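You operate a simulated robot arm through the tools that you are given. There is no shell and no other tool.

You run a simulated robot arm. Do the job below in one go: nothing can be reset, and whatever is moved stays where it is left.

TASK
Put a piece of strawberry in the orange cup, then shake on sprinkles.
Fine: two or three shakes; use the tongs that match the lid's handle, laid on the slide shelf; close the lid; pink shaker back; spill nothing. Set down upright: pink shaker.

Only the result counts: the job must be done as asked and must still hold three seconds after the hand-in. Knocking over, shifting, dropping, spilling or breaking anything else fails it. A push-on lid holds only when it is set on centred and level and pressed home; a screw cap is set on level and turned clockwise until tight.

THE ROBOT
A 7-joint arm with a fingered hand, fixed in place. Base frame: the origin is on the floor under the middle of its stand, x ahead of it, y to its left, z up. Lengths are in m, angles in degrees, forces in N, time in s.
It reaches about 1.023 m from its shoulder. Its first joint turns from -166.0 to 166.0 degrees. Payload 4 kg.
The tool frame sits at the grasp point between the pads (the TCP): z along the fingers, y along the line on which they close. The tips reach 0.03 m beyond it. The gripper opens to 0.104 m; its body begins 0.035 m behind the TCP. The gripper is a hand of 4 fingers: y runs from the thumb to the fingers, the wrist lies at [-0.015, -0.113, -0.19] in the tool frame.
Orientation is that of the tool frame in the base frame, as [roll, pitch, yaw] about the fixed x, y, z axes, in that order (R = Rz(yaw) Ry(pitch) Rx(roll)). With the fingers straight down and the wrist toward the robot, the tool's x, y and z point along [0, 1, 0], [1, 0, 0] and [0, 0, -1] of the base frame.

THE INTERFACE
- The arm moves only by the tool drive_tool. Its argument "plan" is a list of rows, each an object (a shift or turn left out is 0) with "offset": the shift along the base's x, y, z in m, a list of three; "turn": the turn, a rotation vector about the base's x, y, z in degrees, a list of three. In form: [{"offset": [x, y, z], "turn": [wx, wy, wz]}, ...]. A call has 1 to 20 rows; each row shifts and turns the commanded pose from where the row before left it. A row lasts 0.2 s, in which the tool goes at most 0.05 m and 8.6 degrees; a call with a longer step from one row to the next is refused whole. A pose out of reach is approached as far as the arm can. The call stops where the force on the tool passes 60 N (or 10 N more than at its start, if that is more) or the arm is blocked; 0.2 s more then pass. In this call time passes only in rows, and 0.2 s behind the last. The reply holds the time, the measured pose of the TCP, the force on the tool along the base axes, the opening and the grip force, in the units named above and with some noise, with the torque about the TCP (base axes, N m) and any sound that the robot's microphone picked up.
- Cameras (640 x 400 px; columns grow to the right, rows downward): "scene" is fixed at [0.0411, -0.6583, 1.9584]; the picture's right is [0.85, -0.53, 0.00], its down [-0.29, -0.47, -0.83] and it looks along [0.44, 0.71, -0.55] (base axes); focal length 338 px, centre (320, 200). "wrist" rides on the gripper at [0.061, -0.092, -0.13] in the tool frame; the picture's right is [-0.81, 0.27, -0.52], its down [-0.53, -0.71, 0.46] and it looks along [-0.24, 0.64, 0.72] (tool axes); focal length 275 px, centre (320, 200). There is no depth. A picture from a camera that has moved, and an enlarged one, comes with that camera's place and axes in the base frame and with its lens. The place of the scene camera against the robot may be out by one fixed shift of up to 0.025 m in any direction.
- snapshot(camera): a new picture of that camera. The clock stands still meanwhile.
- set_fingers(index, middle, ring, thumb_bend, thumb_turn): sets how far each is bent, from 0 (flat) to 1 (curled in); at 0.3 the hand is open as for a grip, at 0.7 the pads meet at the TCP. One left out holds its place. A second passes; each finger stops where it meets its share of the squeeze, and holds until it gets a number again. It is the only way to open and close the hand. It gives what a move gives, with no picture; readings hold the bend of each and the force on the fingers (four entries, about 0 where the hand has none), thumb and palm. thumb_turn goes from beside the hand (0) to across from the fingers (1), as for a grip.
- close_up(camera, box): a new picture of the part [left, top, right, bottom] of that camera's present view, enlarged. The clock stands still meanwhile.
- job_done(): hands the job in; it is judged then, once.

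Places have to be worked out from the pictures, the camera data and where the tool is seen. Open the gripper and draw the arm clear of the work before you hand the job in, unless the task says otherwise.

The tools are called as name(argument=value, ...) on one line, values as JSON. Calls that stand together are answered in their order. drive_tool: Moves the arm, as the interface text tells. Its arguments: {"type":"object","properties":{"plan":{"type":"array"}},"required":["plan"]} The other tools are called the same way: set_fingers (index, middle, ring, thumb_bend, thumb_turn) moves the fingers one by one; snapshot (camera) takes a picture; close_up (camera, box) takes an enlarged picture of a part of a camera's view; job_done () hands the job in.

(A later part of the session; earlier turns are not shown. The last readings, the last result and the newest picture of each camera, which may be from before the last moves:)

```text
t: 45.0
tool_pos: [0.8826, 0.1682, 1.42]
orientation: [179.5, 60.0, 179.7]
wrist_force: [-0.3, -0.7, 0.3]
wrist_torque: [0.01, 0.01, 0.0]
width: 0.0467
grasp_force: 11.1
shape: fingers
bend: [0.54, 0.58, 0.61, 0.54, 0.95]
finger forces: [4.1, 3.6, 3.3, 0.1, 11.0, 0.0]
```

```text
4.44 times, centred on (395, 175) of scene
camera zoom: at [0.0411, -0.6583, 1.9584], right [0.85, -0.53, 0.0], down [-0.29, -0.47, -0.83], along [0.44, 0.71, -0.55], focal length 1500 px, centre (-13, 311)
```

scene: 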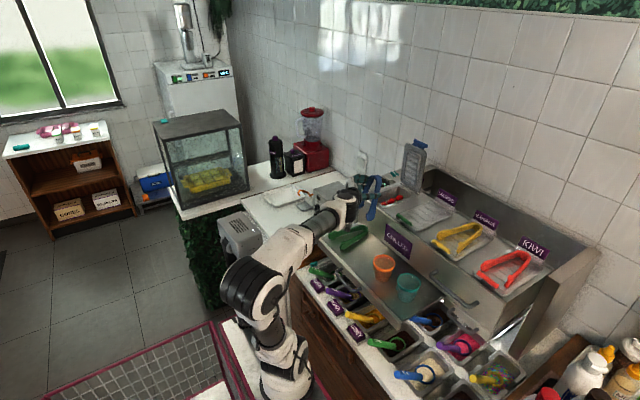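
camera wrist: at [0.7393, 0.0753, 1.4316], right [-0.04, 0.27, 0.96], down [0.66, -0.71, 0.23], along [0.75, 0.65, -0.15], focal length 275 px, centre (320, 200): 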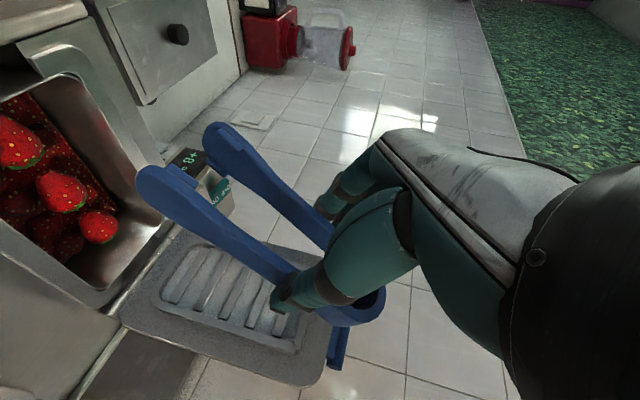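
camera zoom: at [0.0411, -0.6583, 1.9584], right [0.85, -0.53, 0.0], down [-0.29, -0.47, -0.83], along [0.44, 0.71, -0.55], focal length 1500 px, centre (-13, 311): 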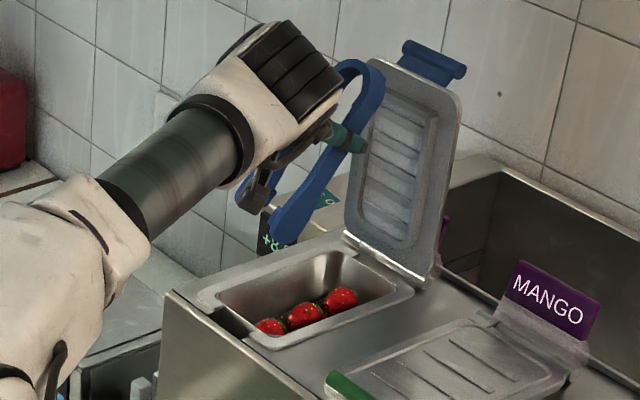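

Pose achieved. Now correct y by −11 mm and lower again toward the front strawberry, checking reach.

drive_tool(plan=[{"offset": [-0.001, -0.006, -0.02]}, {"offset": [-0.001, -0.005, -0.02]}, {"offset": [0, 0, -0.02]}, {"offset": [0, 0, -0.015]}])

snapshot(camera="wrist")

close_up(camera="scene", box=[350, 140, 440, 220])

```text
t: 46.0
tool_pos: [0.8812, 0.1559, 1.342]
orientation: [179.5, 60.1, 179.8]
wrist_force: [0.2, 0.3, -0.8]
wrist_torque: [-0.01, 0.0, -0.04]
width: 0.0464
grasp_force: 11.1
shape: fingers
bend: [0.54, 0.58, 0.61, 0.54, 0.95]
finger forces: [4.1, 3.6, 3.4, 0.0, 11.0, 0.0]
```

```text
taken
camera wrist: at [0.7379, 0.0633, 1.3546], right [-0.05, 0.27, 0.96], down [0.66, -0.71, 0.23], along [0.75, 0.65, -0.15], focal length 275 px, centre (320, 200)
```

wrist: 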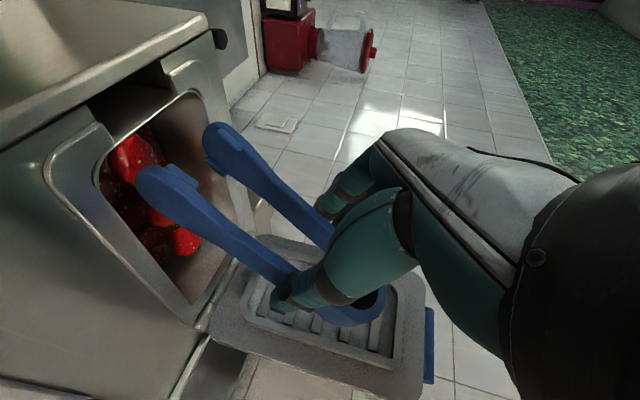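

```text
5.00 times, centred on (395, 180) of scene
camera zoom: at [0.0411, -0.6583, 1.9584], right [0.85, -0.53, 0.0], down [-0.29, -0.47, -0.83], along [0.44, 0.71, -0.55], focal length 1688 px, centre (-55, 300)
```

zoom: 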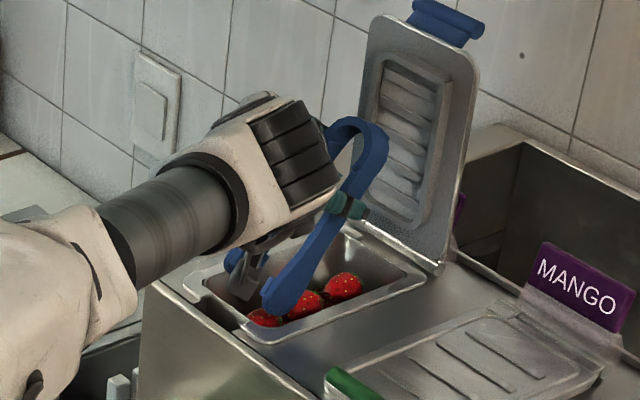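

Now within reach: tips at about z 1.243 inside the pan opening (inner width y≈0.115–0.208). I'll lower further in small steps.

drive_tool(plan=[{"offset": [0, 0.001, -0.012]}, {"offset": [0, 0, -0.01]}])

close_up(camera="wrist", box=[60, 80, 300, 280])

close_up(camera="scene", box=[370, 160, 440, 215])

```text
t: 46.6
tool_pos: [0.8835, 0.1567, 1.3208]
orientation: [179.6, 60.0, -180.0]
wrist_force: [-0.1, 0.1, -0.9]
wrist_torque: [-0.01, 0.01, 0.04]
width: 0.046
grasp_force: 10.8
shape: fingers
bend: [0.54, 0.58, 0.61, 0.54, 0.95]
finger forces: [4.0, 3.6, 3.2, 0.0, 11.1, 0.1]
```

```text
2.00 times, centred on (180, 180) of wrist
camera zoom: at [0.7388, 0.0644, 1.3323], right [-0.04, 0.27, 0.96], down [0.66, -0.71, 0.23], along [0.75, 0.65, -0.15], focal length 551 px, centre (600, 240)
```

zoom: 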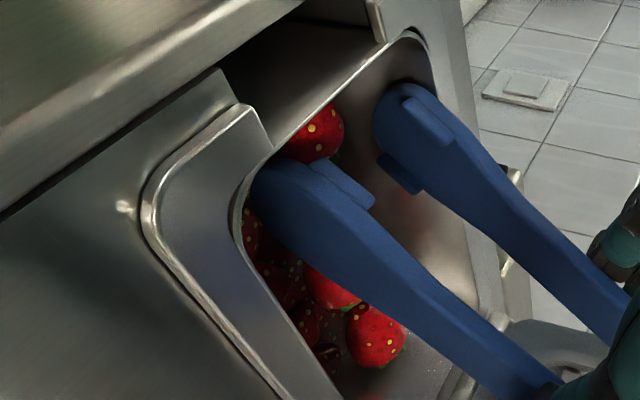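

```text
7.27 times, centred on (405, 188) of scene
camera zoom: at [0.0411, -0.6583, 1.9584], right [0.85, -0.53, 0.0], down [-0.29, -0.47, -0.83], along [0.44, 0.71, -0.55], focal length 2454 px, centre (-298, 291)
```

zoom: 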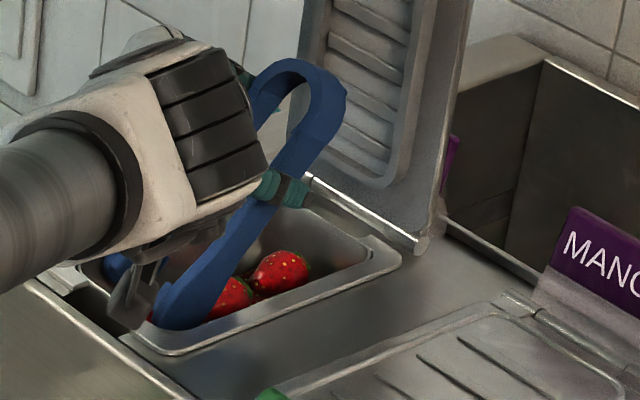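

The picture shows the tongs sit slightly skewed in the grip: the tip midpoint is about 17 mm to +y of the TCP. I'll shift −11 mm in y to centre the tips on the strawberry and lower about 9 mm more.

drive_tool(plan=[{"offset": [-0.001, -0.006, 0]}, {"offset": [-0.001, -0.005, 0]}, {"offset": [0, 0, -0.005]}, {"offset": [0, 0, -0.004]}])

close_up(camera="wrist", box=[60, 80, 300, 280])

close_up(camera="scene", box=[370, 160, 440, 215])

```text
t: 47.6
tool_pos: [0.8806, 0.1458, 1.3132]
orientation: [179.7, 60.2, -180.0]
wrist_force: [1.8, 0.5, 3.4]
wrist_torque: [-0.03, 0.01, 0.01]
width: 0.0449
grasp_force: 11.3
shape: fingers
bend: [0.55, 0.58, 0.61, 0.54, 0.96]
finger forces: [4.0, 3.7, 3.8, 0.0, 10.8, 0.1]
```

```text
2.00 times, centred on (180, 180) of wrist
camera zoom: at [0.7361, 0.0536, 1.3243], right [-0.05, 0.27, 0.96], down [0.66, -0.71, 0.23], along [0.75, 0.65, -0.15], focal length 551 px, centre (600, 240)
```

zoom: 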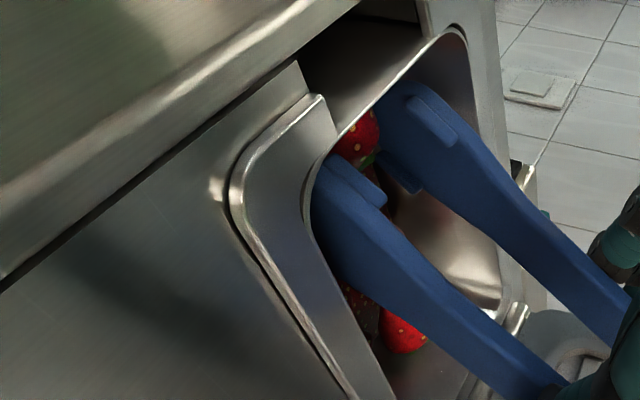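

```text
7.27 times, centred on (405, 188) of scene
camera zoom: at [0.0411, -0.6583, 1.9584], right [0.85, -0.53, 0.0], down [-0.29, -0.47, -0.83], along [0.44, 0.71, -0.55], focal length 2454 px, centre (-298, 291)
```

zoom: 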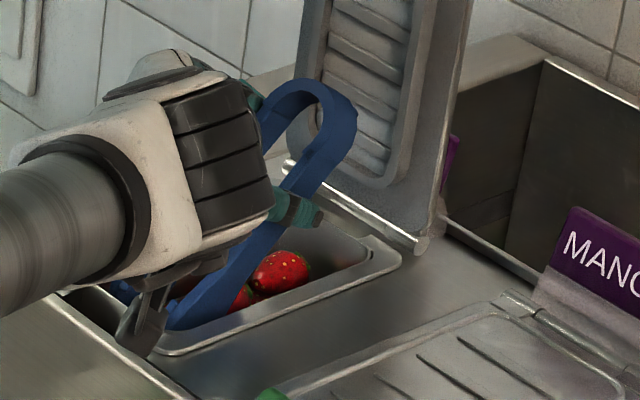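

The strawberry is now between the two paddles, with a light touch on the bed (3 N). I'll squeeze in steps to grip it.

set_fingers(index=0.65, middle=0.68, ring=0.71, thumb_bend=0.7)

close_up(camera="wrist", box=[60, 80, 300, 280])

```text
t: 48.6
tool_pos: [0.8796, 0.1473, 1.3116]
orientation: [179.6, 60.1, 179.9]
wrist_force: [0.6, -0.3, 2.6]
wrist_torque: [-0.1, 0.07, -0.02]
width: 0.0427
grasp_force: 15.4
shape: fingers
bend: [0.59, 0.63, 0.64, 0.52, 0.96]
finger forces: [4.8, 5.0, 5.2, 0.1, 15.8, 0.0]
```

```text
2.00 times, centred on (180, 180) of wrist
camera zoom: at [0.7362, 0.0534, 1.324], right [-0.04, 0.27, 0.96], down [0.66, -0.71, 0.23], along [0.75, 0.65, -0.15], focal length 551 px, centre (600, 240)
```

zoom: 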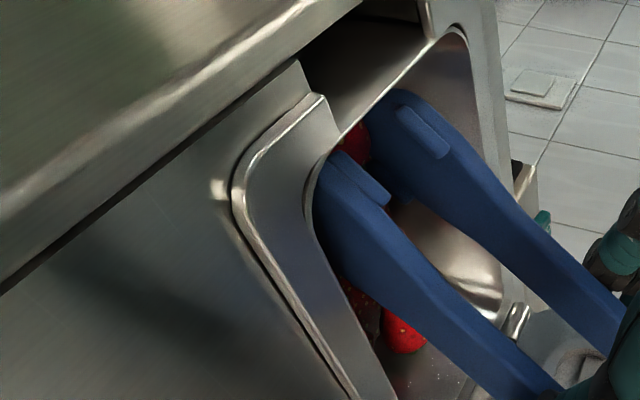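

The far paddle has closed in; the strawberry isn't clamped yet. I'll squeeze further.

set_fingers(index=0.71, middle=0.74, ring=0.77, thumb_bend=0.8)

close_up(camera="wrist", box=[60, 80, 300, 280])

close_up(camera="scene", box=[370, 160, 440, 215])

```text
t: 49.6
tool_pos: [0.8797, 0.1459, 1.3133]
orientation: [179.7, 60.0, 179.9]
wrist_force: [1.7, 0.4, 6.9]
wrist_torque: [-0.15, 0.06, 0.01]
width: 0.0432
grasp_force: 23.8
shape: fingers
bend: [0.62, 0.65, 0.72, 0.5, 0.94]
finger forces: [8.0, 7.5, 8.1, 0.0, 24.4, 0.1]
```

```text
2.00 times, centred on (180, 180) of wrist
camera zoom: at [0.7361, 0.0534, 1.3243], right [-0.05, 0.27, 0.96], down [0.66, -0.71, 0.23], along [0.75, 0.65, -0.15], focal length 551 px, centre (600, 240)
```

zoom: 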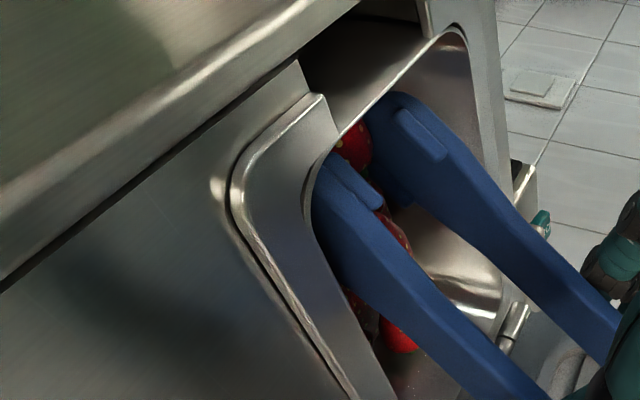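

```text
7.27 times, centred on (405, 188) of scene
camera zoom: at [0.0411, -0.6583, 1.9584], right [0.85, -0.53, 0.0], down [-0.29, -0.47, -0.83], along [0.44, 0.71, -0.55], focal length 2454 px, centre (-298, 291)
```

zoom: 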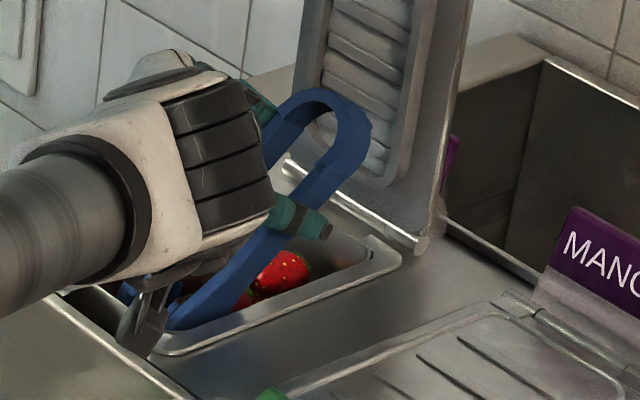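

Force rose to 24 N with no further closing, so something (probably the strawberry) is clamped. I'll lift slowly and look.

drive_tool(plan=[{"offset": [0, 0, 0.006]}, {"offset": [0, 0, 0.01]}, {"offset": [0, 0, 0.012]}])

close_up(camera="wrist", box=[60, 80, 300, 280])

close_up(camera="scene", box=[370, 160, 440, 215])

```text
t: 50.4
tool_pos: [0.8807, 0.1457, 1.3398]
orientation: [179.7, 60.0, -180.0]
wrist_force: [0.0, -0.2, -1.0]
wrist_torque: [0.03, -0.03, 0.01]
width: 0.0418
grasp_force: 21.3
shape: fingers
bend: [0.62, 0.65, 0.73, 0.51, 0.93]
finger forces: [6.7, 6.6, 7.3, 0.0, 22.5, 0.0]
```

```text
2.00 times, centred on (180, 180) of wrist
camera zoom: at [0.7363, 0.0537, 1.3511], right [-0.04, 0.27, 0.96], down [0.66, -0.71, 0.23], along [0.75, 0.65, -0.15], focal length 551 px, centre (600, 240)
```

zoom: 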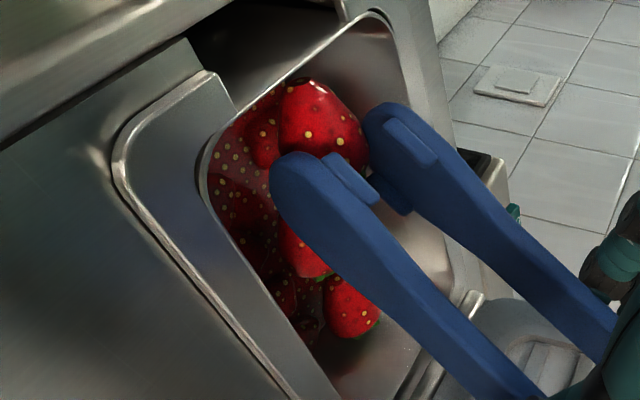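

```text
7.27 times, centred on (405, 188) of scene
camera zoom: at [0.0411, -0.6583, 1.9584], right [0.85, -0.53, 0.0], down [-0.29, -0.47, -0.83], along [0.44, 0.71, -0.55], focal length 2454 px, centre (-298, 291)
```

zoom: 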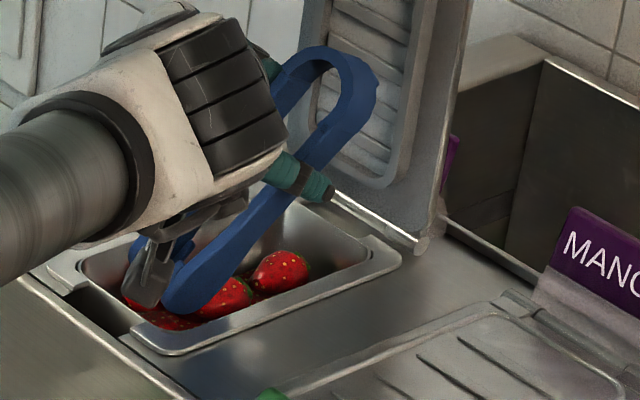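

The strawberry seems to be held between the paddle ends and rising. I'll lift another 3 cm slowly and check.

drive_tool(plan=[{"offset": [0, 0, 0.01]}, {"offset": [0, 0, 0.01]}, {"offset": [0, 0, 0.01]}])

close_up(camera="wrist", box=[60, 80, 300, 280])

close_up(camera="scene", box=[370, 155, 440, 210])

```text
t: 51.2
tool_pos: [0.881, 0.1459, 1.3699]
orientation: [179.5, 60.1, 179.7]
wrist_force: [0.5, 0.5, -0.5]
wrist_torque: [0.04, -0.01, 0.02]
width: 0.042
grasp_force: 21.4
shape: fingers
bend: [0.62, 0.65, 0.73, 0.51, 0.93]
finger forces: [6.8, 6.4, 7.4, 0.0, 22.4, 0.1]
```

```text
2.00 times, centred on (180, 180) of wrist
camera zoom: at [0.7369, 0.0531, 1.3824], right [-0.04, 0.27, 0.96], down [0.66, -0.71, 0.23], along [0.75, 0.65, -0.15], focal length 551 px, centre (600, 240)
```

zoom: 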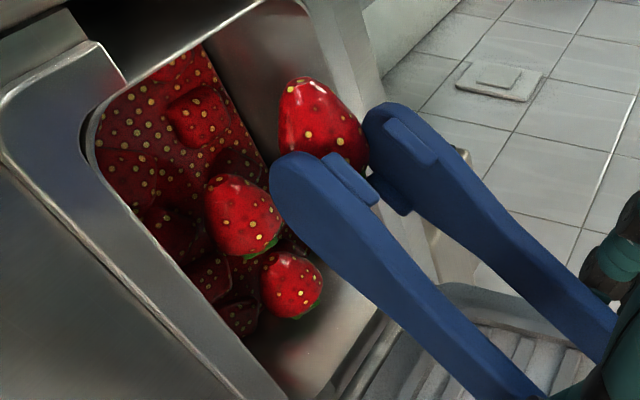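

```text
7.27 times, centred on (405, 182) of scene
camera zoom: at [0.0411, -0.6583, 1.9584], right [0.85, -0.53, 0.0], down [-0.29, -0.47, -0.83], along [0.44, 0.71, -0.55], focal length 2454 px, centre (-298, 327)
```

zoom: 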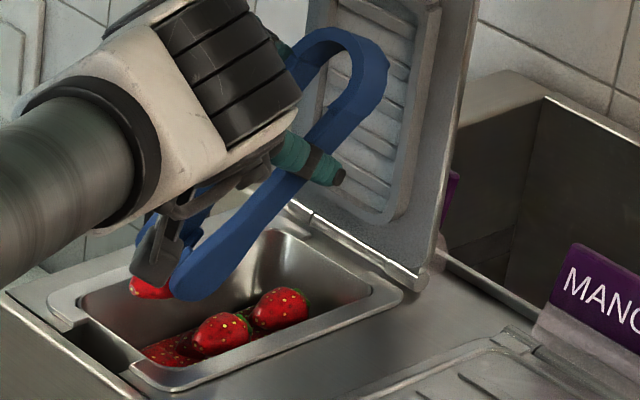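

The front strawberry is clamped between the paddles and clear of the pan, grip steady at about 21 N. I'll raise it and carry it over toward the orange cup at moderate speed.

drive_tool(plan=[{"offset": [0, 0, 0.015]}, {"offset": [0, 0, 0.02]}, {"offset": [-0.005, -0.005, 0.02]}, {"offset": [-0.015, -0.015, 0]}, {"offset": [-0.02, -0.025, 0]}, {"offset": [-0.02, -0.025, 0]}, {"offset": [-0.02, -0.025, 0]}, {"offset": [-0.02, -0.025, 0]}])

snapshot(camera="wrist")

snapshot(camera="scene")

```text
t: 53.0
tool_pos: [0.7803, 0.0276, 1.4227]
orientation: [179.6, 60.0, 179.9]
wrist_force: [0.1, 0.3, -1.6]
wrist_torque: [0.03, -0.02, 0.01]
width: 0.042
grasp_force: 21.7
shape: fingers
bend: [0.62, 0.65, 0.73, 0.51, 0.93]
finger forces: [6.6, 6.6, 7.4, 0.1, 22.3, 0.1]
```

```text
taken
camera wrist: at [0.637, -0.0653, 1.4347], right [-0.04, 0.27, 0.96], down [0.66, -0.71, 0.23], along [0.75, 0.65, -0.15], focal length 275 px, centre (320, 200)
```

wrist: 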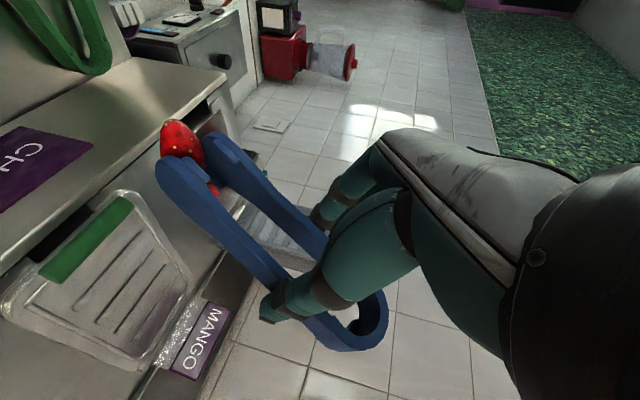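

```text
taken
```

scene: 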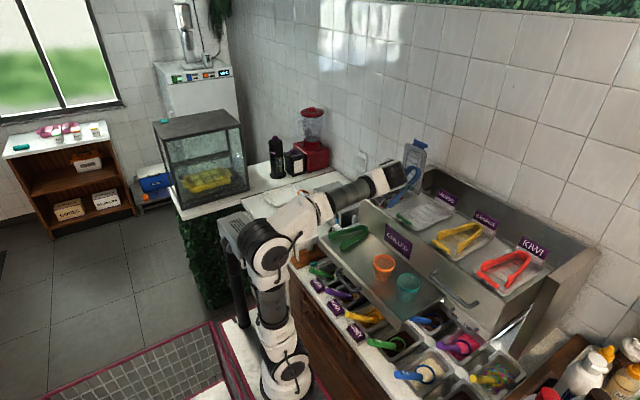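

Still held securely. Continue to a point above the orange cup.

drive_tool(plan=[{"offset": [-0.017, -0.025, 0]}, {"offset": [-0.017, -0.026, 0]}, {"offset": [-0.017, -0.026, -0.01]}, {"offset": [-0.016, -0.0256, -0.02]}, {"offset": [0, 0, -0.025]}])

snapshot(camera="wrist")

close_up(camera="scene", box=[330, 190, 450, 310])

```text
t: 54.2
tool_pos: [0.713, -0.0782, 1.3697]
orientation: [179.4, 60.1, 179.6]
wrist_force: [0.2, 0.0, -1.8]
wrist_torque: [0.01, 0.0, -0.01]
width: 0.0418
grasp_force: 21.3
shape: fingers
bend: [0.62, 0.65, 0.73, 0.51, 0.93]
finger forces: [6.6, 6.7, 7.3, 0.0, 22.3, 0.0]
```

```text
taken
camera wrist: at [0.5686, -0.1711, 1.3819], right [-0.04, 0.27, 0.96], down [0.66, -0.71, 0.23], along [0.75, 0.65, -0.15], focal length 275 px, centre (320, 200)
```

wrist: 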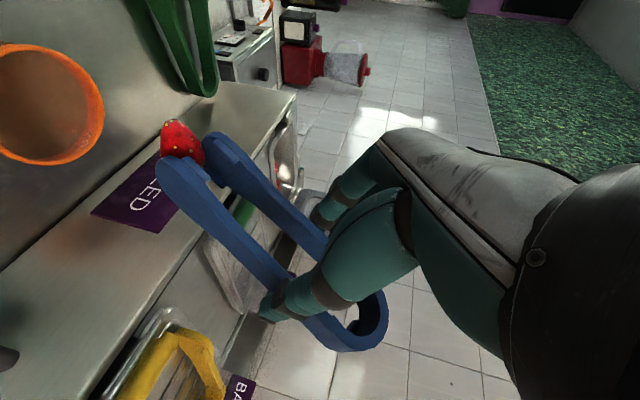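

```text
3.33 times, centred on (390, 250) of scene
camera zoom: at [0.0411, -0.6583, 1.9584], right [0.85, -0.53, 0.0], down [-0.29, -0.47, -0.83], along [0.44, 0.71, -0.55], focal length 1125 px, centre (87, 33)
```

zoom: 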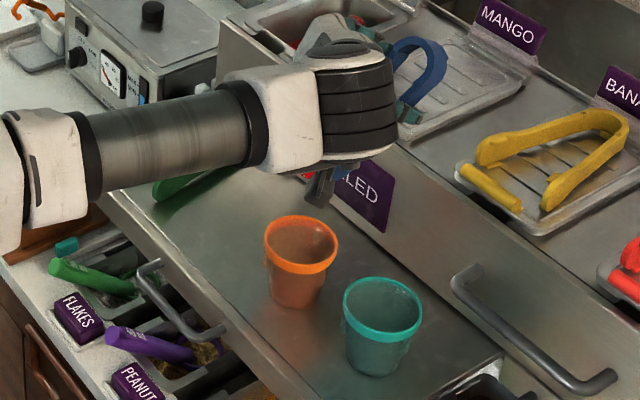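

Strawberry is above the cup (cup rim centre computed at about (0.669, −0.060), strawberry at about (0.671, −0.063)). I'll lower toward the rim.

drive_tool(plan=[{"offset": [0, 0.001, -0.02]}, {"offset": [-0.001, 0.001, -0.02]}, {"offset": [0, 0, -0.018]}, {"offset": [0, 0, -0.014]}])

snapshot(camera="wrist")

close_up(camera="scene", box=[340, 210, 440, 310])

```text
t: 55.2
tool_pos: [0.7134, -0.0757, 1.2966]
orientation: [179.3, 60.0, 179.6]
wrist_force: [0.9, -0.7, -1.4]
wrist_torque: [-0.01, -0.02, 0.01]
width: 0.0416
grasp_force: 21.1
shape: fingers
bend: [0.62, 0.65, 0.73, 0.51, 0.93]
finger forces: [6.5, 6.6, 7.4, 0.0, 22.3, 0.0]
```

```text
taken
camera wrist: at [0.5687, -0.1684, 1.3087], right [-0.04, 0.27, 0.96], down [0.66, -0.71, 0.23], along [0.75, 0.65, -0.15], focal length 275 px, centre (320, 200)
```

wrist: 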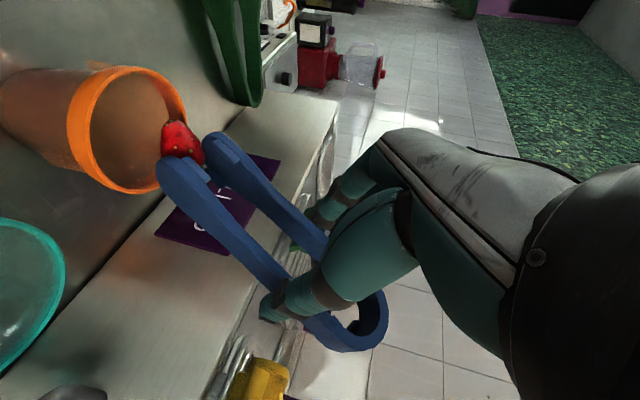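

```text
4.00 times, centred on (390, 260) of scene
camera zoom: at [0.0411, -0.6583, 1.9584], right [0.85, -0.53, 0.0], down [-0.29, -0.47, -0.83], along [0.44, 0.71, -0.55], focal length 1350 px, centre (40, -40)
```

zoom: 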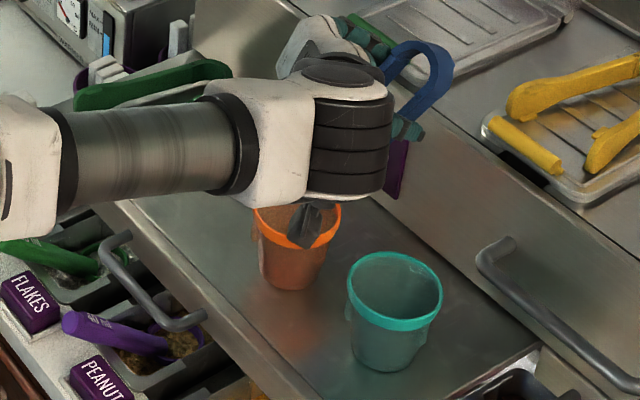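

I'm close. I'll zoom in the wrist view to verify the strawberry's centring over the cup before releasing.

close_up(camera="wrist", box=[0, 40, 240, 220])

```text
2.22 times, centred on (120, 130) of wrist
camera zoom: at [0.5687, -0.1684, 1.3087], right [-0.04, 0.27, 0.96], down [0.66, -0.71, 0.23], along [0.75, 0.65, -0.15], focal length 612 px, centre (764, 356)
```

zoom: 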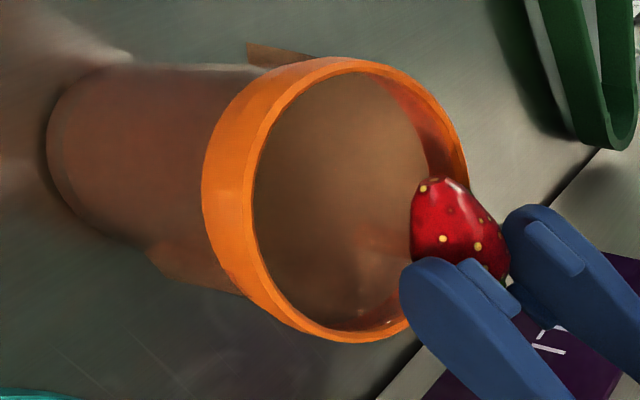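

The strawberry centre lies over the cup centre within a few mm. I'll lower 14 mm so it sits at rim level, then ease the grip to release it.

drive_tool(plan=[{"offset": [-0.002, 0, -0.007]}, {"offset": [-0.001, 0, -0.007]}])

close_up(camera="wrist", box=[0, 40, 240, 220])

```text
t: 55.8
tool_pos: [0.7072, -0.075, 1.2839]
orientation: [179.7, 59.9, 179.9]
wrist_force: [1.1, -0.4, -0.3]
wrist_torque: [0.02, -0.01, -0.02]
width: 0.0422
grasp_force: 21.7
shape: fingers
bend: [0.62, 0.65, 0.73, 0.51, 0.93]
finger forces: [6.6, 6.7, 7.4, 0.0, 22.3, 0.0]
```

```text
2.22 times, centred on (120, 130) of wrist
camera zoom: at [0.5648, -0.1672, 1.2961], right [-0.04, 0.27, 0.96], down [0.66, -0.71, 0.23], along [0.75, 0.65, -0.15], focal length 612 px, centre (764, 356)
```

zoom: 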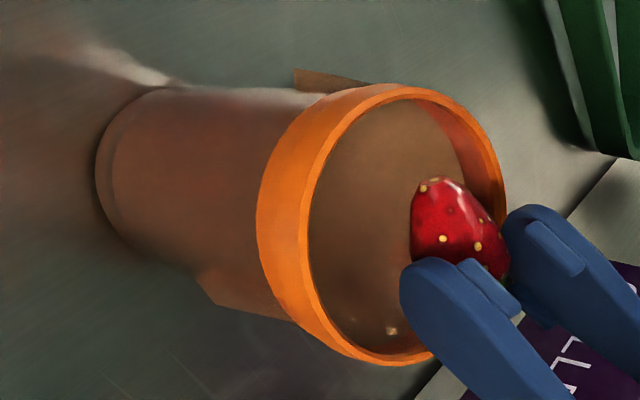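

Projected straight down, the strawberry lands at the rim centre. Releasing now by easing the squeeze.

set_fingers(index=0.61, middle=0.64, ring=0.67, thumb_bend=0.65)

close_up(camera="wrist", box=[0, 40, 240, 220])

```text
t: 56.8
tool_pos: [0.7082, -0.0741, 1.2836]
orientation: [179.6, 60.0, 179.9]
wrist_force: [0.0, 0.2, 0.3]
wrist_torque: [0.0, 0.0, -0.02]
width: 0.0437
grasp_force: 12.6
shape: fingers
bend: [0.56, 0.61, 0.63, 0.54, 0.95]
finger forces: [4.6, 4.0, 3.5, 0.0, 12.4, 0.0]
```

```text
2.22 times, centred on (120, 130) of wrist
camera zoom: at [0.5648, -0.1671, 1.2962], right [-0.04, 0.27, 0.96], down [0.66, -0.71, 0.23], along [0.75, 0.65, -0.15], focal length 612 px, centre (764, 356)
```

zoom: 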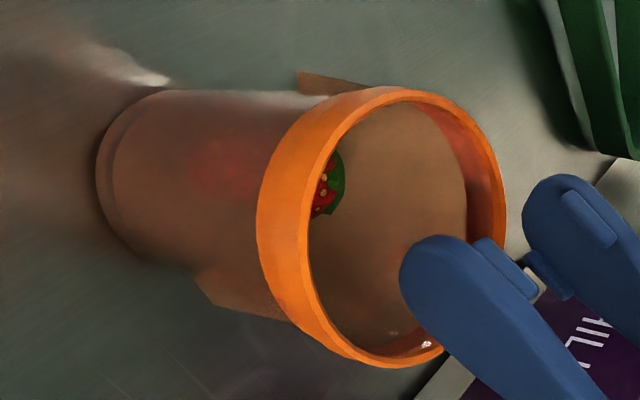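

The strawberry is in the orange cup (seen through its wall, leaf up). I'll raise the tongs straight up, ease back to the original light grip, and check how the tongs sit in the hand.

drive_tool(plan=[{"offset": [0.002, 0, 0.015]}, {"offset": [0.002, 0, 0.025]}, {"offset": [0.002, 0.005, 0.03]}, {"offset": [0.002, 0.02, 0.02]}, {"offset": [0.002, 0.025, 0]}])

set_fingers(index=0.55, middle=0.58, ring=0.61, thumb_bend=0.57)

snapshot(camera="wrist")

close_up(camera="scene", box=[320, 170, 460, 310])

```text
t: 58.0
tool_pos: [0.7191, -0.0253, 1.3742]
orientation: [179.5, 60.0, 179.7]
wrist_force: [-0.6, -0.2, -1.1]
wrist_torque: [-0.03, 0.04, 0.02]
width: 0.0437
grasp_force: 11.7
shape: fingers
bend: [0.56, 0.61, 0.63, 0.54, 0.95]
finger forces: [4.7, 4.0, 3.5, 0.0, 12.4, 0.0]
```

```text
t: 59.0
tool_pos: [0.7193, -0.0254, 1.3731]
orientation: [179.8, 60.0, -180.0]
wrist_force: [-0.6, 0.1, -1.0]
wrist_torque: [0.03, -0.02, 0.01]
width: 0.0524
grasp_force: 6.8
shape: fingers
bend: [0.51, 0.56, 0.59, 0.5, 0.96]
finger forces: [3.5, 1.5, 1.8, 0.0, 7.0, 0.0]
```

```text
taken
camera wrist: at [0.5745, -0.1175, 1.3864], right [-0.04, 0.27, 0.96], down [0.66, -0.71, 0.23], along [0.75, 0.65, -0.15], focal length 275 px, centre (320, 200)
```

wrist: 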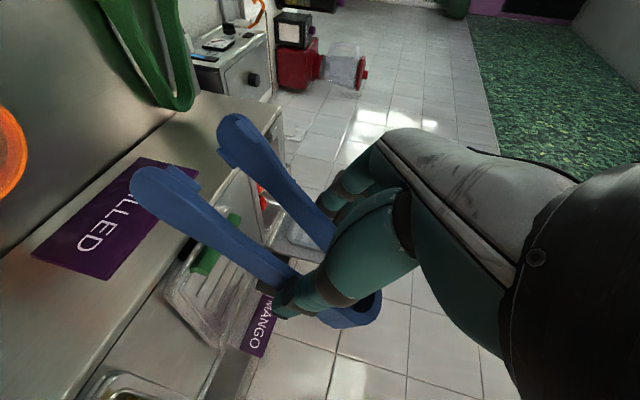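

```text
2.86 times, centred on (390, 240) of scene
camera zoom: at [0.0411, -0.6583, 1.9584], right [0.85, -0.53, 0.0], down [-0.29, -0.47, -0.83], along [0.44, 0.71, -0.55], focal length 964 px, centre (120, 86)
```

zoom: 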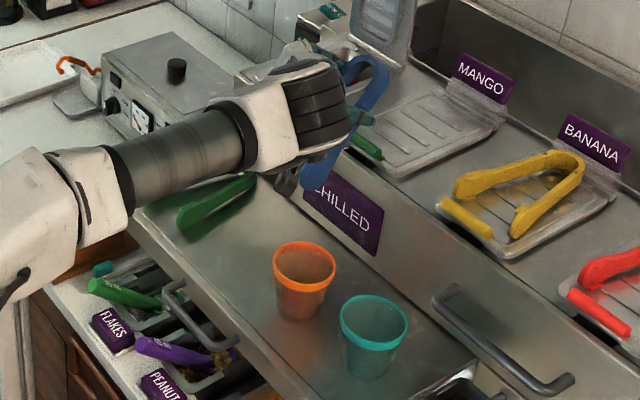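

The tongs are back to their free opening, skewed about 9° in the grip. I'll rotate to fingers-down above the original spot, adding a 9° yaw to compensate.

drive_tool(plan=[{"offset": [0, 0.01, 0], "turn": [0, 7.5, 0]}, {"offset": [0, 0.01, 0], "turn": [0, 7.5, 0]}, {"offset": [0, 0.01, 0], "turn": [0, 7.5, 0]}, {"offset": [0, 0.01, 0], "turn": [0, 7.5, 0]}, {"offset": [0, 0.01, 0], "turn": [0, 7.5, 0]}, {"offset": [0, 0.01, 0], "turn": [0, 7.5, 0]}, {"offset": [0.001, 0.01, -0.01], "turn": [0, 7.5, 0]}, {"offset": [0.002, 0.009, -0.02], "turn": [0, 7.5, 0]}, {"offset": [0, 0, -0.02], "turn": [0, 0, 4.7]}, {"offset": [0, 0, -0.02], "turn": [0, 0, 4.7]}])

snapshot(camera="wrist")

close_up(camera="scene", box=[320, 170, 460, 310])

```text
t: 61.2
tool_pos: [0.7234, 0.0531, 1.3024]
orientation: [179.7, 0.1, -170.6]
wrist_force: [-0.5, -0.6, -0.8]
wrist_torque: [0.0, -0.01, 0.0]
width: 0.0524
grasp_force: 6.9
shape: fingers
bend: [0.51, 0.56, 0.59, 0.5, 0.96]
finger forces: [3.5, 1.5, 2.0, 0.0, 6.9, 0.1]
```

```text
taken
camera wrist: at [0.677, -0.0478, 1.4328], right [0.75, 0.4, 0.52], down [0.64, -0.61, -0.46], along [0.14, 0.68, -0.72], focal length 275 px, centre (320, 200)
```

wrist: 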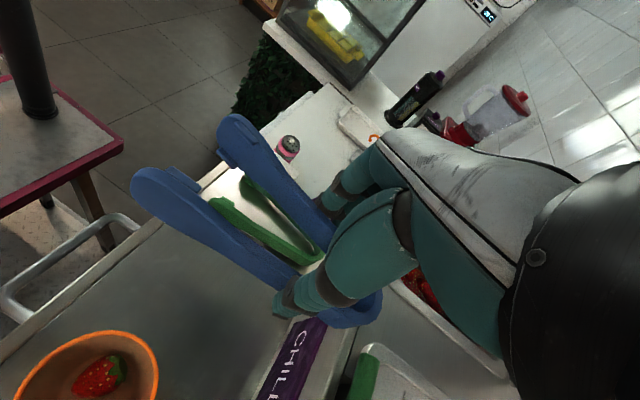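

```text
2.86 times, centred on (390, 240) of scene
camera zoom: at [0.0411, -0.6583, 1.9584], right [0.85, -0.53, 0.0], down [-0.29, -0.47, -0.83], along [0.44, 0.71, -0.55], focal length 964 px, centre (120, 86)
```

zoom: 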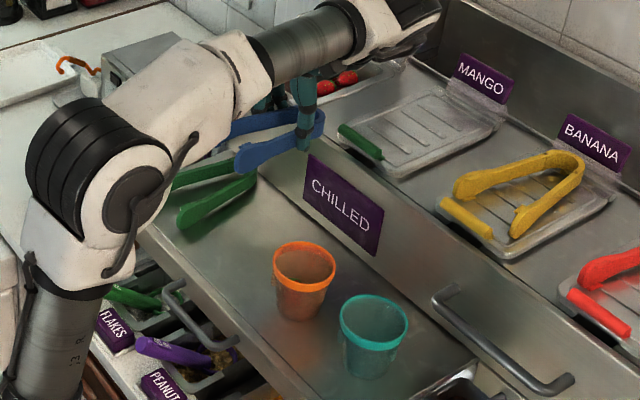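

The tongs are back at the original alignment (tips would land near (0.619, 0.016) and (0.619, 0.090)). Lowering toward the shelf.

drive_tool(plan=[{"offset": [0, 0, -0.03]}, {"offset": [0, 0, -0.035]}, {"offset": [0, 0, -0.035]}, {"offset": [0, 0, -0.025]}, {"offset": [0, 0, -0.015]}])

snapshot(camera="wrist")

close_up(camera="scene", box=[320, 180, 440, 290])

```text
t: 62.4
tool_pos: [0.7228, 0.0549, 1.1644]
orientation: [179.7, 0.1, -170.8]
wrist_force: [0.3, 0.3, -0.1]
wrist_torque: [0.0, -0.02, 0.0]
width: 0.0525
grasp_force: 7.1
shape: fingers
bend: [0.51, 0.56, 0.59, 0.5, 0.96]
finger forces: [3.6, 1.6, 2.0, 0.1, 7.0, 0.1]
```

```text
taken
camera wrist: at [0.6767, -0.0466, 1.2946], right [0.75, 0.4, 0.52], down [0.64, -0.61, -0.46], along [0.14, 0.68, -0.72], focal length 275 px, centre (320, 200)
```

wrist: 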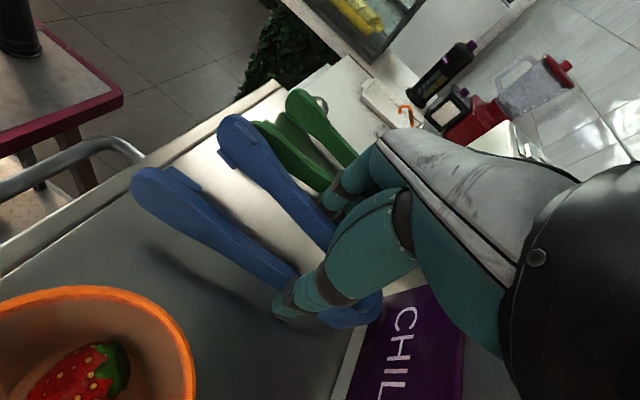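

```text
3.64 times, centred on (380, 235) of scene
camera zoom: at [0.0411, -0.6583, 1.9584], right [0.85, -0.53, 0.0], down [-0.29, -0.47, -0.83], along [0.44, 0.71, -0.55], focal length 1227 px, centre (102, 73)
```

zoom: 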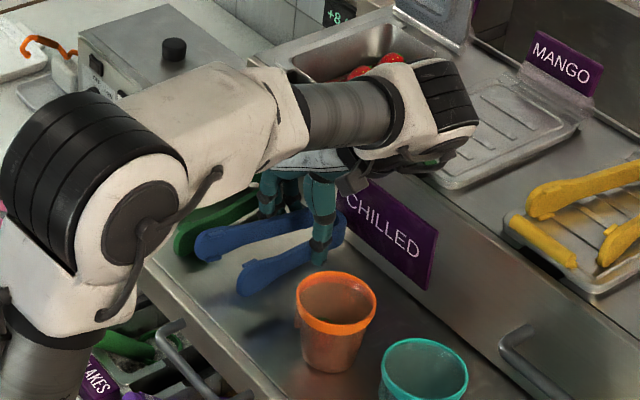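

Clear of the green tongs and the cup. I'll go down the last centimetres in small steps until the tongs rest on the shelf.

drive_tool(plan=[{"offset": [0, 0, -0.008]}, {"offset": [0, 0, -0.006]}, {"offset": [0, 0, -0.004]}])

```text
t: 63.2
tool_pos: [0.7227, 0.0533, 1.1463]
orientation: [179.7, 0.0, -170.7]
wrist_force: [-0.5, -0.8, -0.3]
wrist_torque: [0.0, -0.06, 0.02]
width: 0.0526
grasp_force: 7.1
shape: fingers
bend: [0.51, 0.56, 0.59, 0.5, 0.96]
finger forces: [3.4, 1.6, 2.1, 0.0, 7.2, 0.0]
```

drive_tool(plan=[{"offset": [0, 0, -0.003]}, {"offset": [0, 0, -0.002]}])

close_up(camera="wrist", box=[100, 80, 400, 340])

```text
t: 63.8
tool_pos: [0.7221, 0.0545, 1.1409]
orientation: [179.6, 0.1, -170.6]
wrist_force: [0.5, -0.2, 7.6]
wrist_torque: [0.1, -0.03, -0.01]
width: 0.0519
grasp_force: 7.2
shape: fingers
bend: [0.52, 0.56, 0.59, 0.5, 0.96]
finger forces: [3.0, 1.8, 2.0, 0.1, 8.1, 0.0]
```

```text
1.54 times, centred on (250, 210) of wrist
camera zoom: at [0.6761, -0.0474, 1.2715], right [0.76, 0.4, 0.52], down [0.64, -0.61, -0.46], along [0.14, 0.68, -0.72], focal length 424 px, centre (428, 185)
```

zoom: 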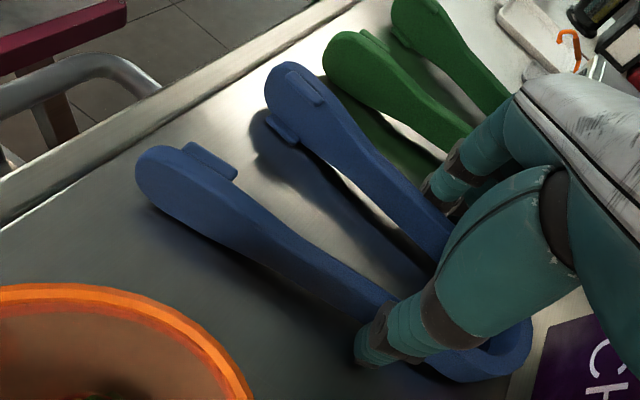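

The tongs rest on the shelf (7.6 N). Opening the hand just enough to release them.

set_fingers(index=0.47, middle=0.48, ring=0.49, thumb_bend=0.44)

close_up(camera="wrist", box=[100, 80, 400, 340])

```text
t: 64.8
tool_pos: [0.7225, 0.0531, 1.1397]
orientation: [179.7, 0.0, -170.8]
wrist_force: [0.3, 0.4, -0.1]
wrist_torque: [0.01, 0.0, -0.01]
width: 0.0631
grasp_force: 0.1
shape: fingers
bend: [0.47, 0.48, 0.49, 0.44, 0.97]
finger forces: [0.0, 0.1, 0.0, 0.0, 0.0, 0.0]
```

```text
1.54 times, centred on (250, 210) of wrist
camera zoom: at [0.6764, -0.0473, 1.271], right [0.76, 0.4, 0.52], down [0.64, -0.61, -0.46], along [0.14, 0.68, -0.72], focal length 424 px, centre (428, 185)
```

zoom: 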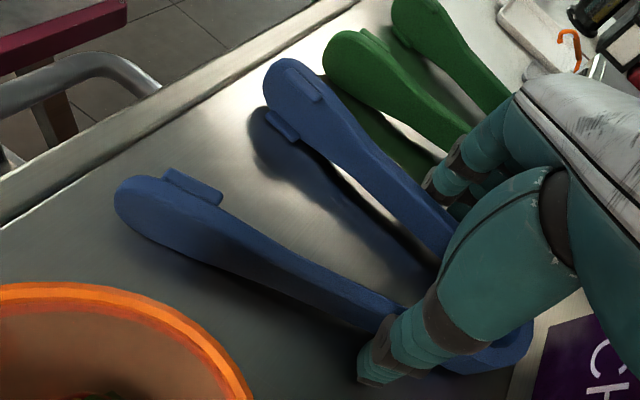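

Released with zero finger force; tongs rest on the shelf. I'll raise straight up.

drive_tool(plan=[{"offset": [0, 0, 0.01]}, {"offset": [0, 0, 0.02]}, {"offset": [0, 0, 0.03]}, {"offset": [0, 0, 0.04]}, {"offset": [0, 0, 0.04]}, {"offset": [-0.01, -0.01, 0.04]}])

snapshot(camera="wrist")

snapshot(camera="scene")

```text
t: 66.2
tool_pos: [0.7138, 0.0404, 1.3218]
orientation: [179.7, 0.0, -170.7]
wrist_force: [0.6, 0.1, 0.6]
wrist_torque: [0.0, 0.01, -0.04]
width: 0.0636
grasp_force: 0.1
shape: fingers
bend: [0.47, 0.48, 0.49, 0.44, 0.97]
finger forces: [0.1, 0.0, 0.0, 0.0, 0.1, 0.0]
```

```text
taken
camera wrist: at [0.6666, -0.0603, 1.4508], right [0.76, 0.4, 0.52], down [0.64, -0.62, -0.46], along [0.14, 0.68, -0.72], focal length 275 px, centre (320, 200)
```

wrist: 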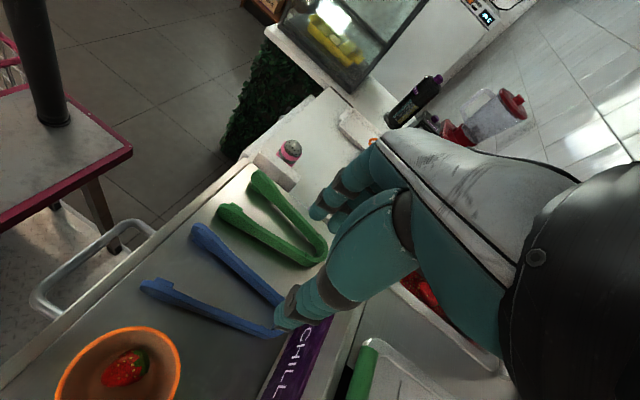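

```text
taken
```

scene: 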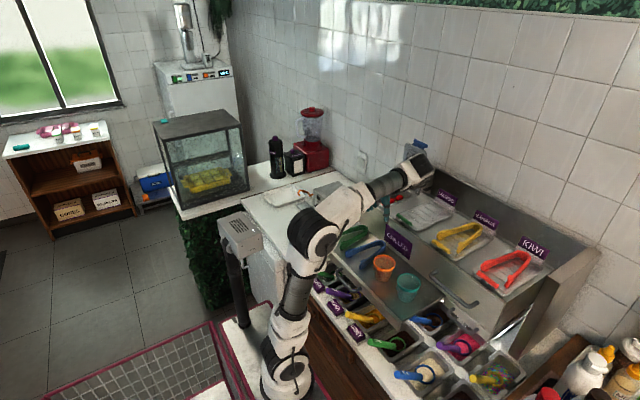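

The blue tongs lie on the slide shelf and the strawberry shows in the cup. Next is the lid: I'll rotate the hand back to yaw 90° (fingers toward the wall) while rising, keeping an eye on the elbow.

drive_tool(plan=[{"offset": [-0.005, -0.005, 0.01], "turn": [0, 0, -8.3]}, {"offset": [-0.005, -0.005, 0.01], "turn": [0, 0, -8.3]}, {"offset": [-0.005, -0.005, 0.01], "turn": [0, 0, -8.3]}, {"offset": [-0.005, -0.005, 0.01], "turn": [0, 0, -8.3]}, {"offset": [-0.005, -0.005, 0.01], "turn": [0, 0, -8.3]}, {"offset": [-0.005, 0, 0.01], "turn": [0, 0, -8.3]}, {"offset": [-0.005, 0, 0.01], "turn": [0, 0, -8.3]}, {"offset": [-0.005, 0, 0.005], "turn": [0, 0, -8.3]}, {"offset": [-0.005, 0, 0.005], "turn": [0, 0, -8.3]}, {"offset": [0, 0, 0], "turn": [0, 0, -8.3]}, {"offset": [0, 0, 0], "turn": [0, 0, -8.3]}, {"offset": [0, 0, 0], "turn": [0, 0, -8]}])

snapshot(camera="scene")

snapshot(camera="wrist")

```text
t: 68.8
tool_pos: [0.669, 0.0191, 1.4004]
orientation: [179.6, 0.0, 89.9]
wrist_force: [0.2, 1.0, 1.1]
wrist_torque: [-0.01, 0.0, 0.0]
width: 0.0633
grasp_force: 0.1
shape: fingers
bend: [0.47, 0.48, 0.49, 0.44, 0.97]
finger forces: [0.0, 0.0, 0.1, 0.1, 0.0, 0.0]
```

```text
taken
```

scene: 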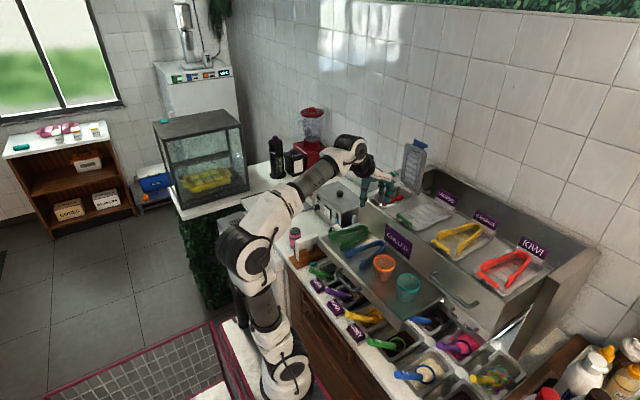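

```text
taken
camera wrist: at [0.5745, 0.0794, 1.5312], right [0.27, -0.81, 0.52], down [-0.71, -0.53, -0.46], along [0.65, -0.25, -0.72], focal length 275 px, centre (320, 200)
```

wrist: 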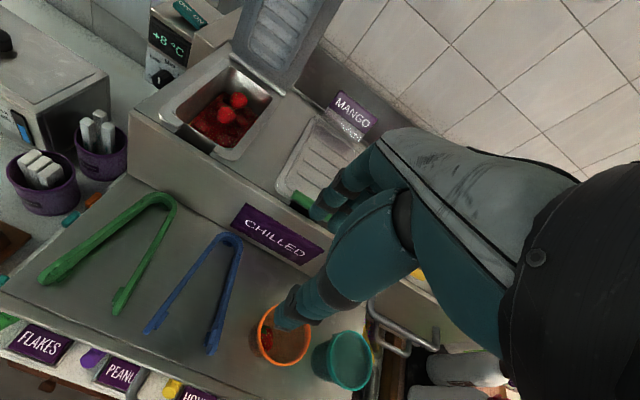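

All good: two strawberries remain in the pan, tongs and cup are in place. I'll open the hand and approach the open lid from the front and above, tilting the fingers forward.

set_fingers(index=0.3, middle=0.3, ring=0.3, thumb_bend=0.3)

drive_tool(plan=[{"offset": [0.015, 0.0157, 0.015], "turn": [0, -5, 0]}, {"offset": [0.015, 0.0157, 0.015], "turn": [0, -5, 0]}, {"offset": [0.015, 0.0157, 0.015], "turn": [0, -5, 0]}, {"offset": [0.015, 0.0157, 0.015], "turn": [0, -5, 0]}, {"offset": [0.015, 0.0157, 0.015], "turn": [0, -5, 0]}, {"offset": [0.015, 0.0157, 0.015], "turn": [0, -5, 0]}, {"offset": [0.015, 0.0157, 0.015], "turn": [0, -5, 0]}, {"offset": [0.015, 0.0157, 0.015], "turn": [0, -5, 0]}, {"offset": [0.015, 0.0157, 0.01], "turn": [0, -5, 0]}])

snapshot(camera="scene")

snapshot(camera="wrist")

```text
t: 69.8
tool_pos: [0.6671, 0.0186, 1.4014]
orientation: [179.7, 0.0, 90.0]
wrist_force: [0.6, 0.3, 0.9]
wrist_torque: [-0.02, 0.0, 0.01]
width: 0.1025
grasp_force: 0.0
shape: fingers
bend: [0.3, 0.3, 0.3, 0.3, 0.97]
finger forces: [0.0, 0.1, 0.1, 0.1, 0.0, 0.0]
```

```text
t: 71.8
tool_pos: [0.8029, 0.1595, 1.532]
orientation: [134.6, 0.0, 90.0]
wrist_force: [-0.7, 0.3, 0.3]
wrist_torque: [0.0, 0.02, 0.0]
width: 0.1028
grasp_force: 0.2
shape: fingers
bend: [0.3, 0.3, 0.3, 0.3, 0.97]
finger forces: [0.0, 0.0, 0.0, 0.1, 0.0, 0.0]
```

```text
taken
```

scene: 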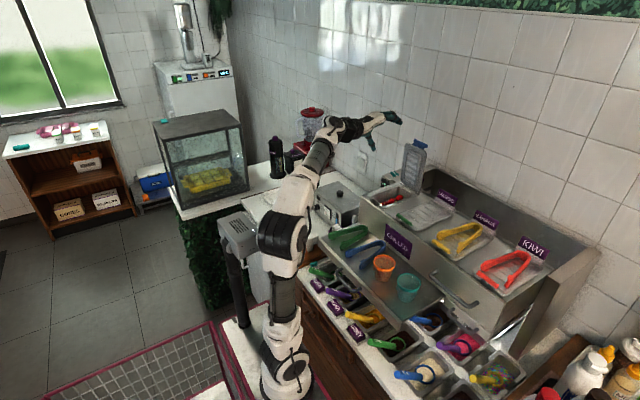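

```text
taken
camera wrist: at [0.6445, 0.2211, 1.5586], right [-0.18, -0.81, 0.56], down [-0.18, -0.53, -0.83], along [0.97, -0.24, -0.05], focal length 275 px, centre (320, 200)
```

wrist: 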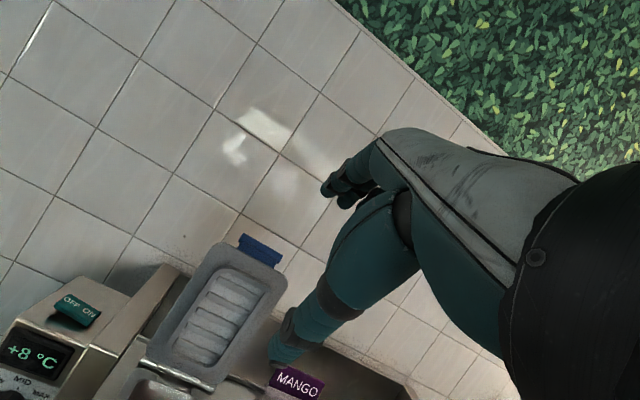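

Good reach posture with the elbow clear. I'll zoom on the lid's top edge and bar from both cameras to place the bar.

close_up(camera="scene", box=[380, 120, 460, 210])

close_up(camera="wrist", box=[120, 200, 360, 400])

```text
4.44 times, centred on (420, 165) of scene
camera zoom: at [0.0411, -0.6583, 1.9584], right [0.85, -0.53, 0.0], down [-0.29, -0.47, -0.83], along [0.44, 0.71, -0.55], focal length 1500 px, centre (-124, 356)
```

zoom: 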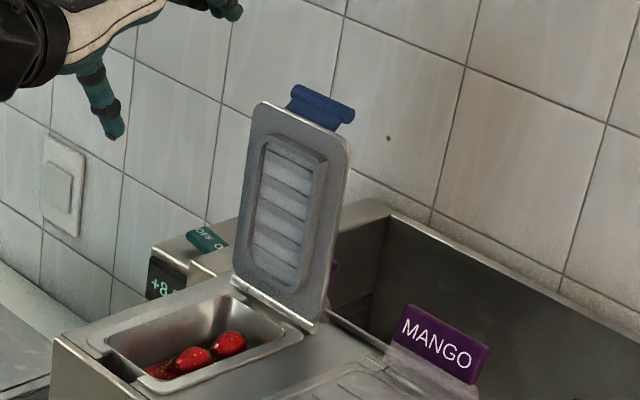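

```text
2.00 times, centred on (240, 300) of wrist
camera zoom: at [0.6445, 0.2211, 1.5586], right [-0.18, -0.81, 0.56], down [-0.18, -0.53, -0.83], along [0.97, -0.24, -0.05], focal length 551 px, centre (480, 0)
```

zoom: 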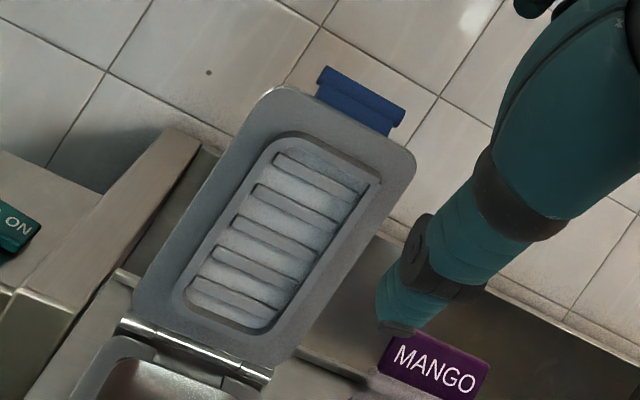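

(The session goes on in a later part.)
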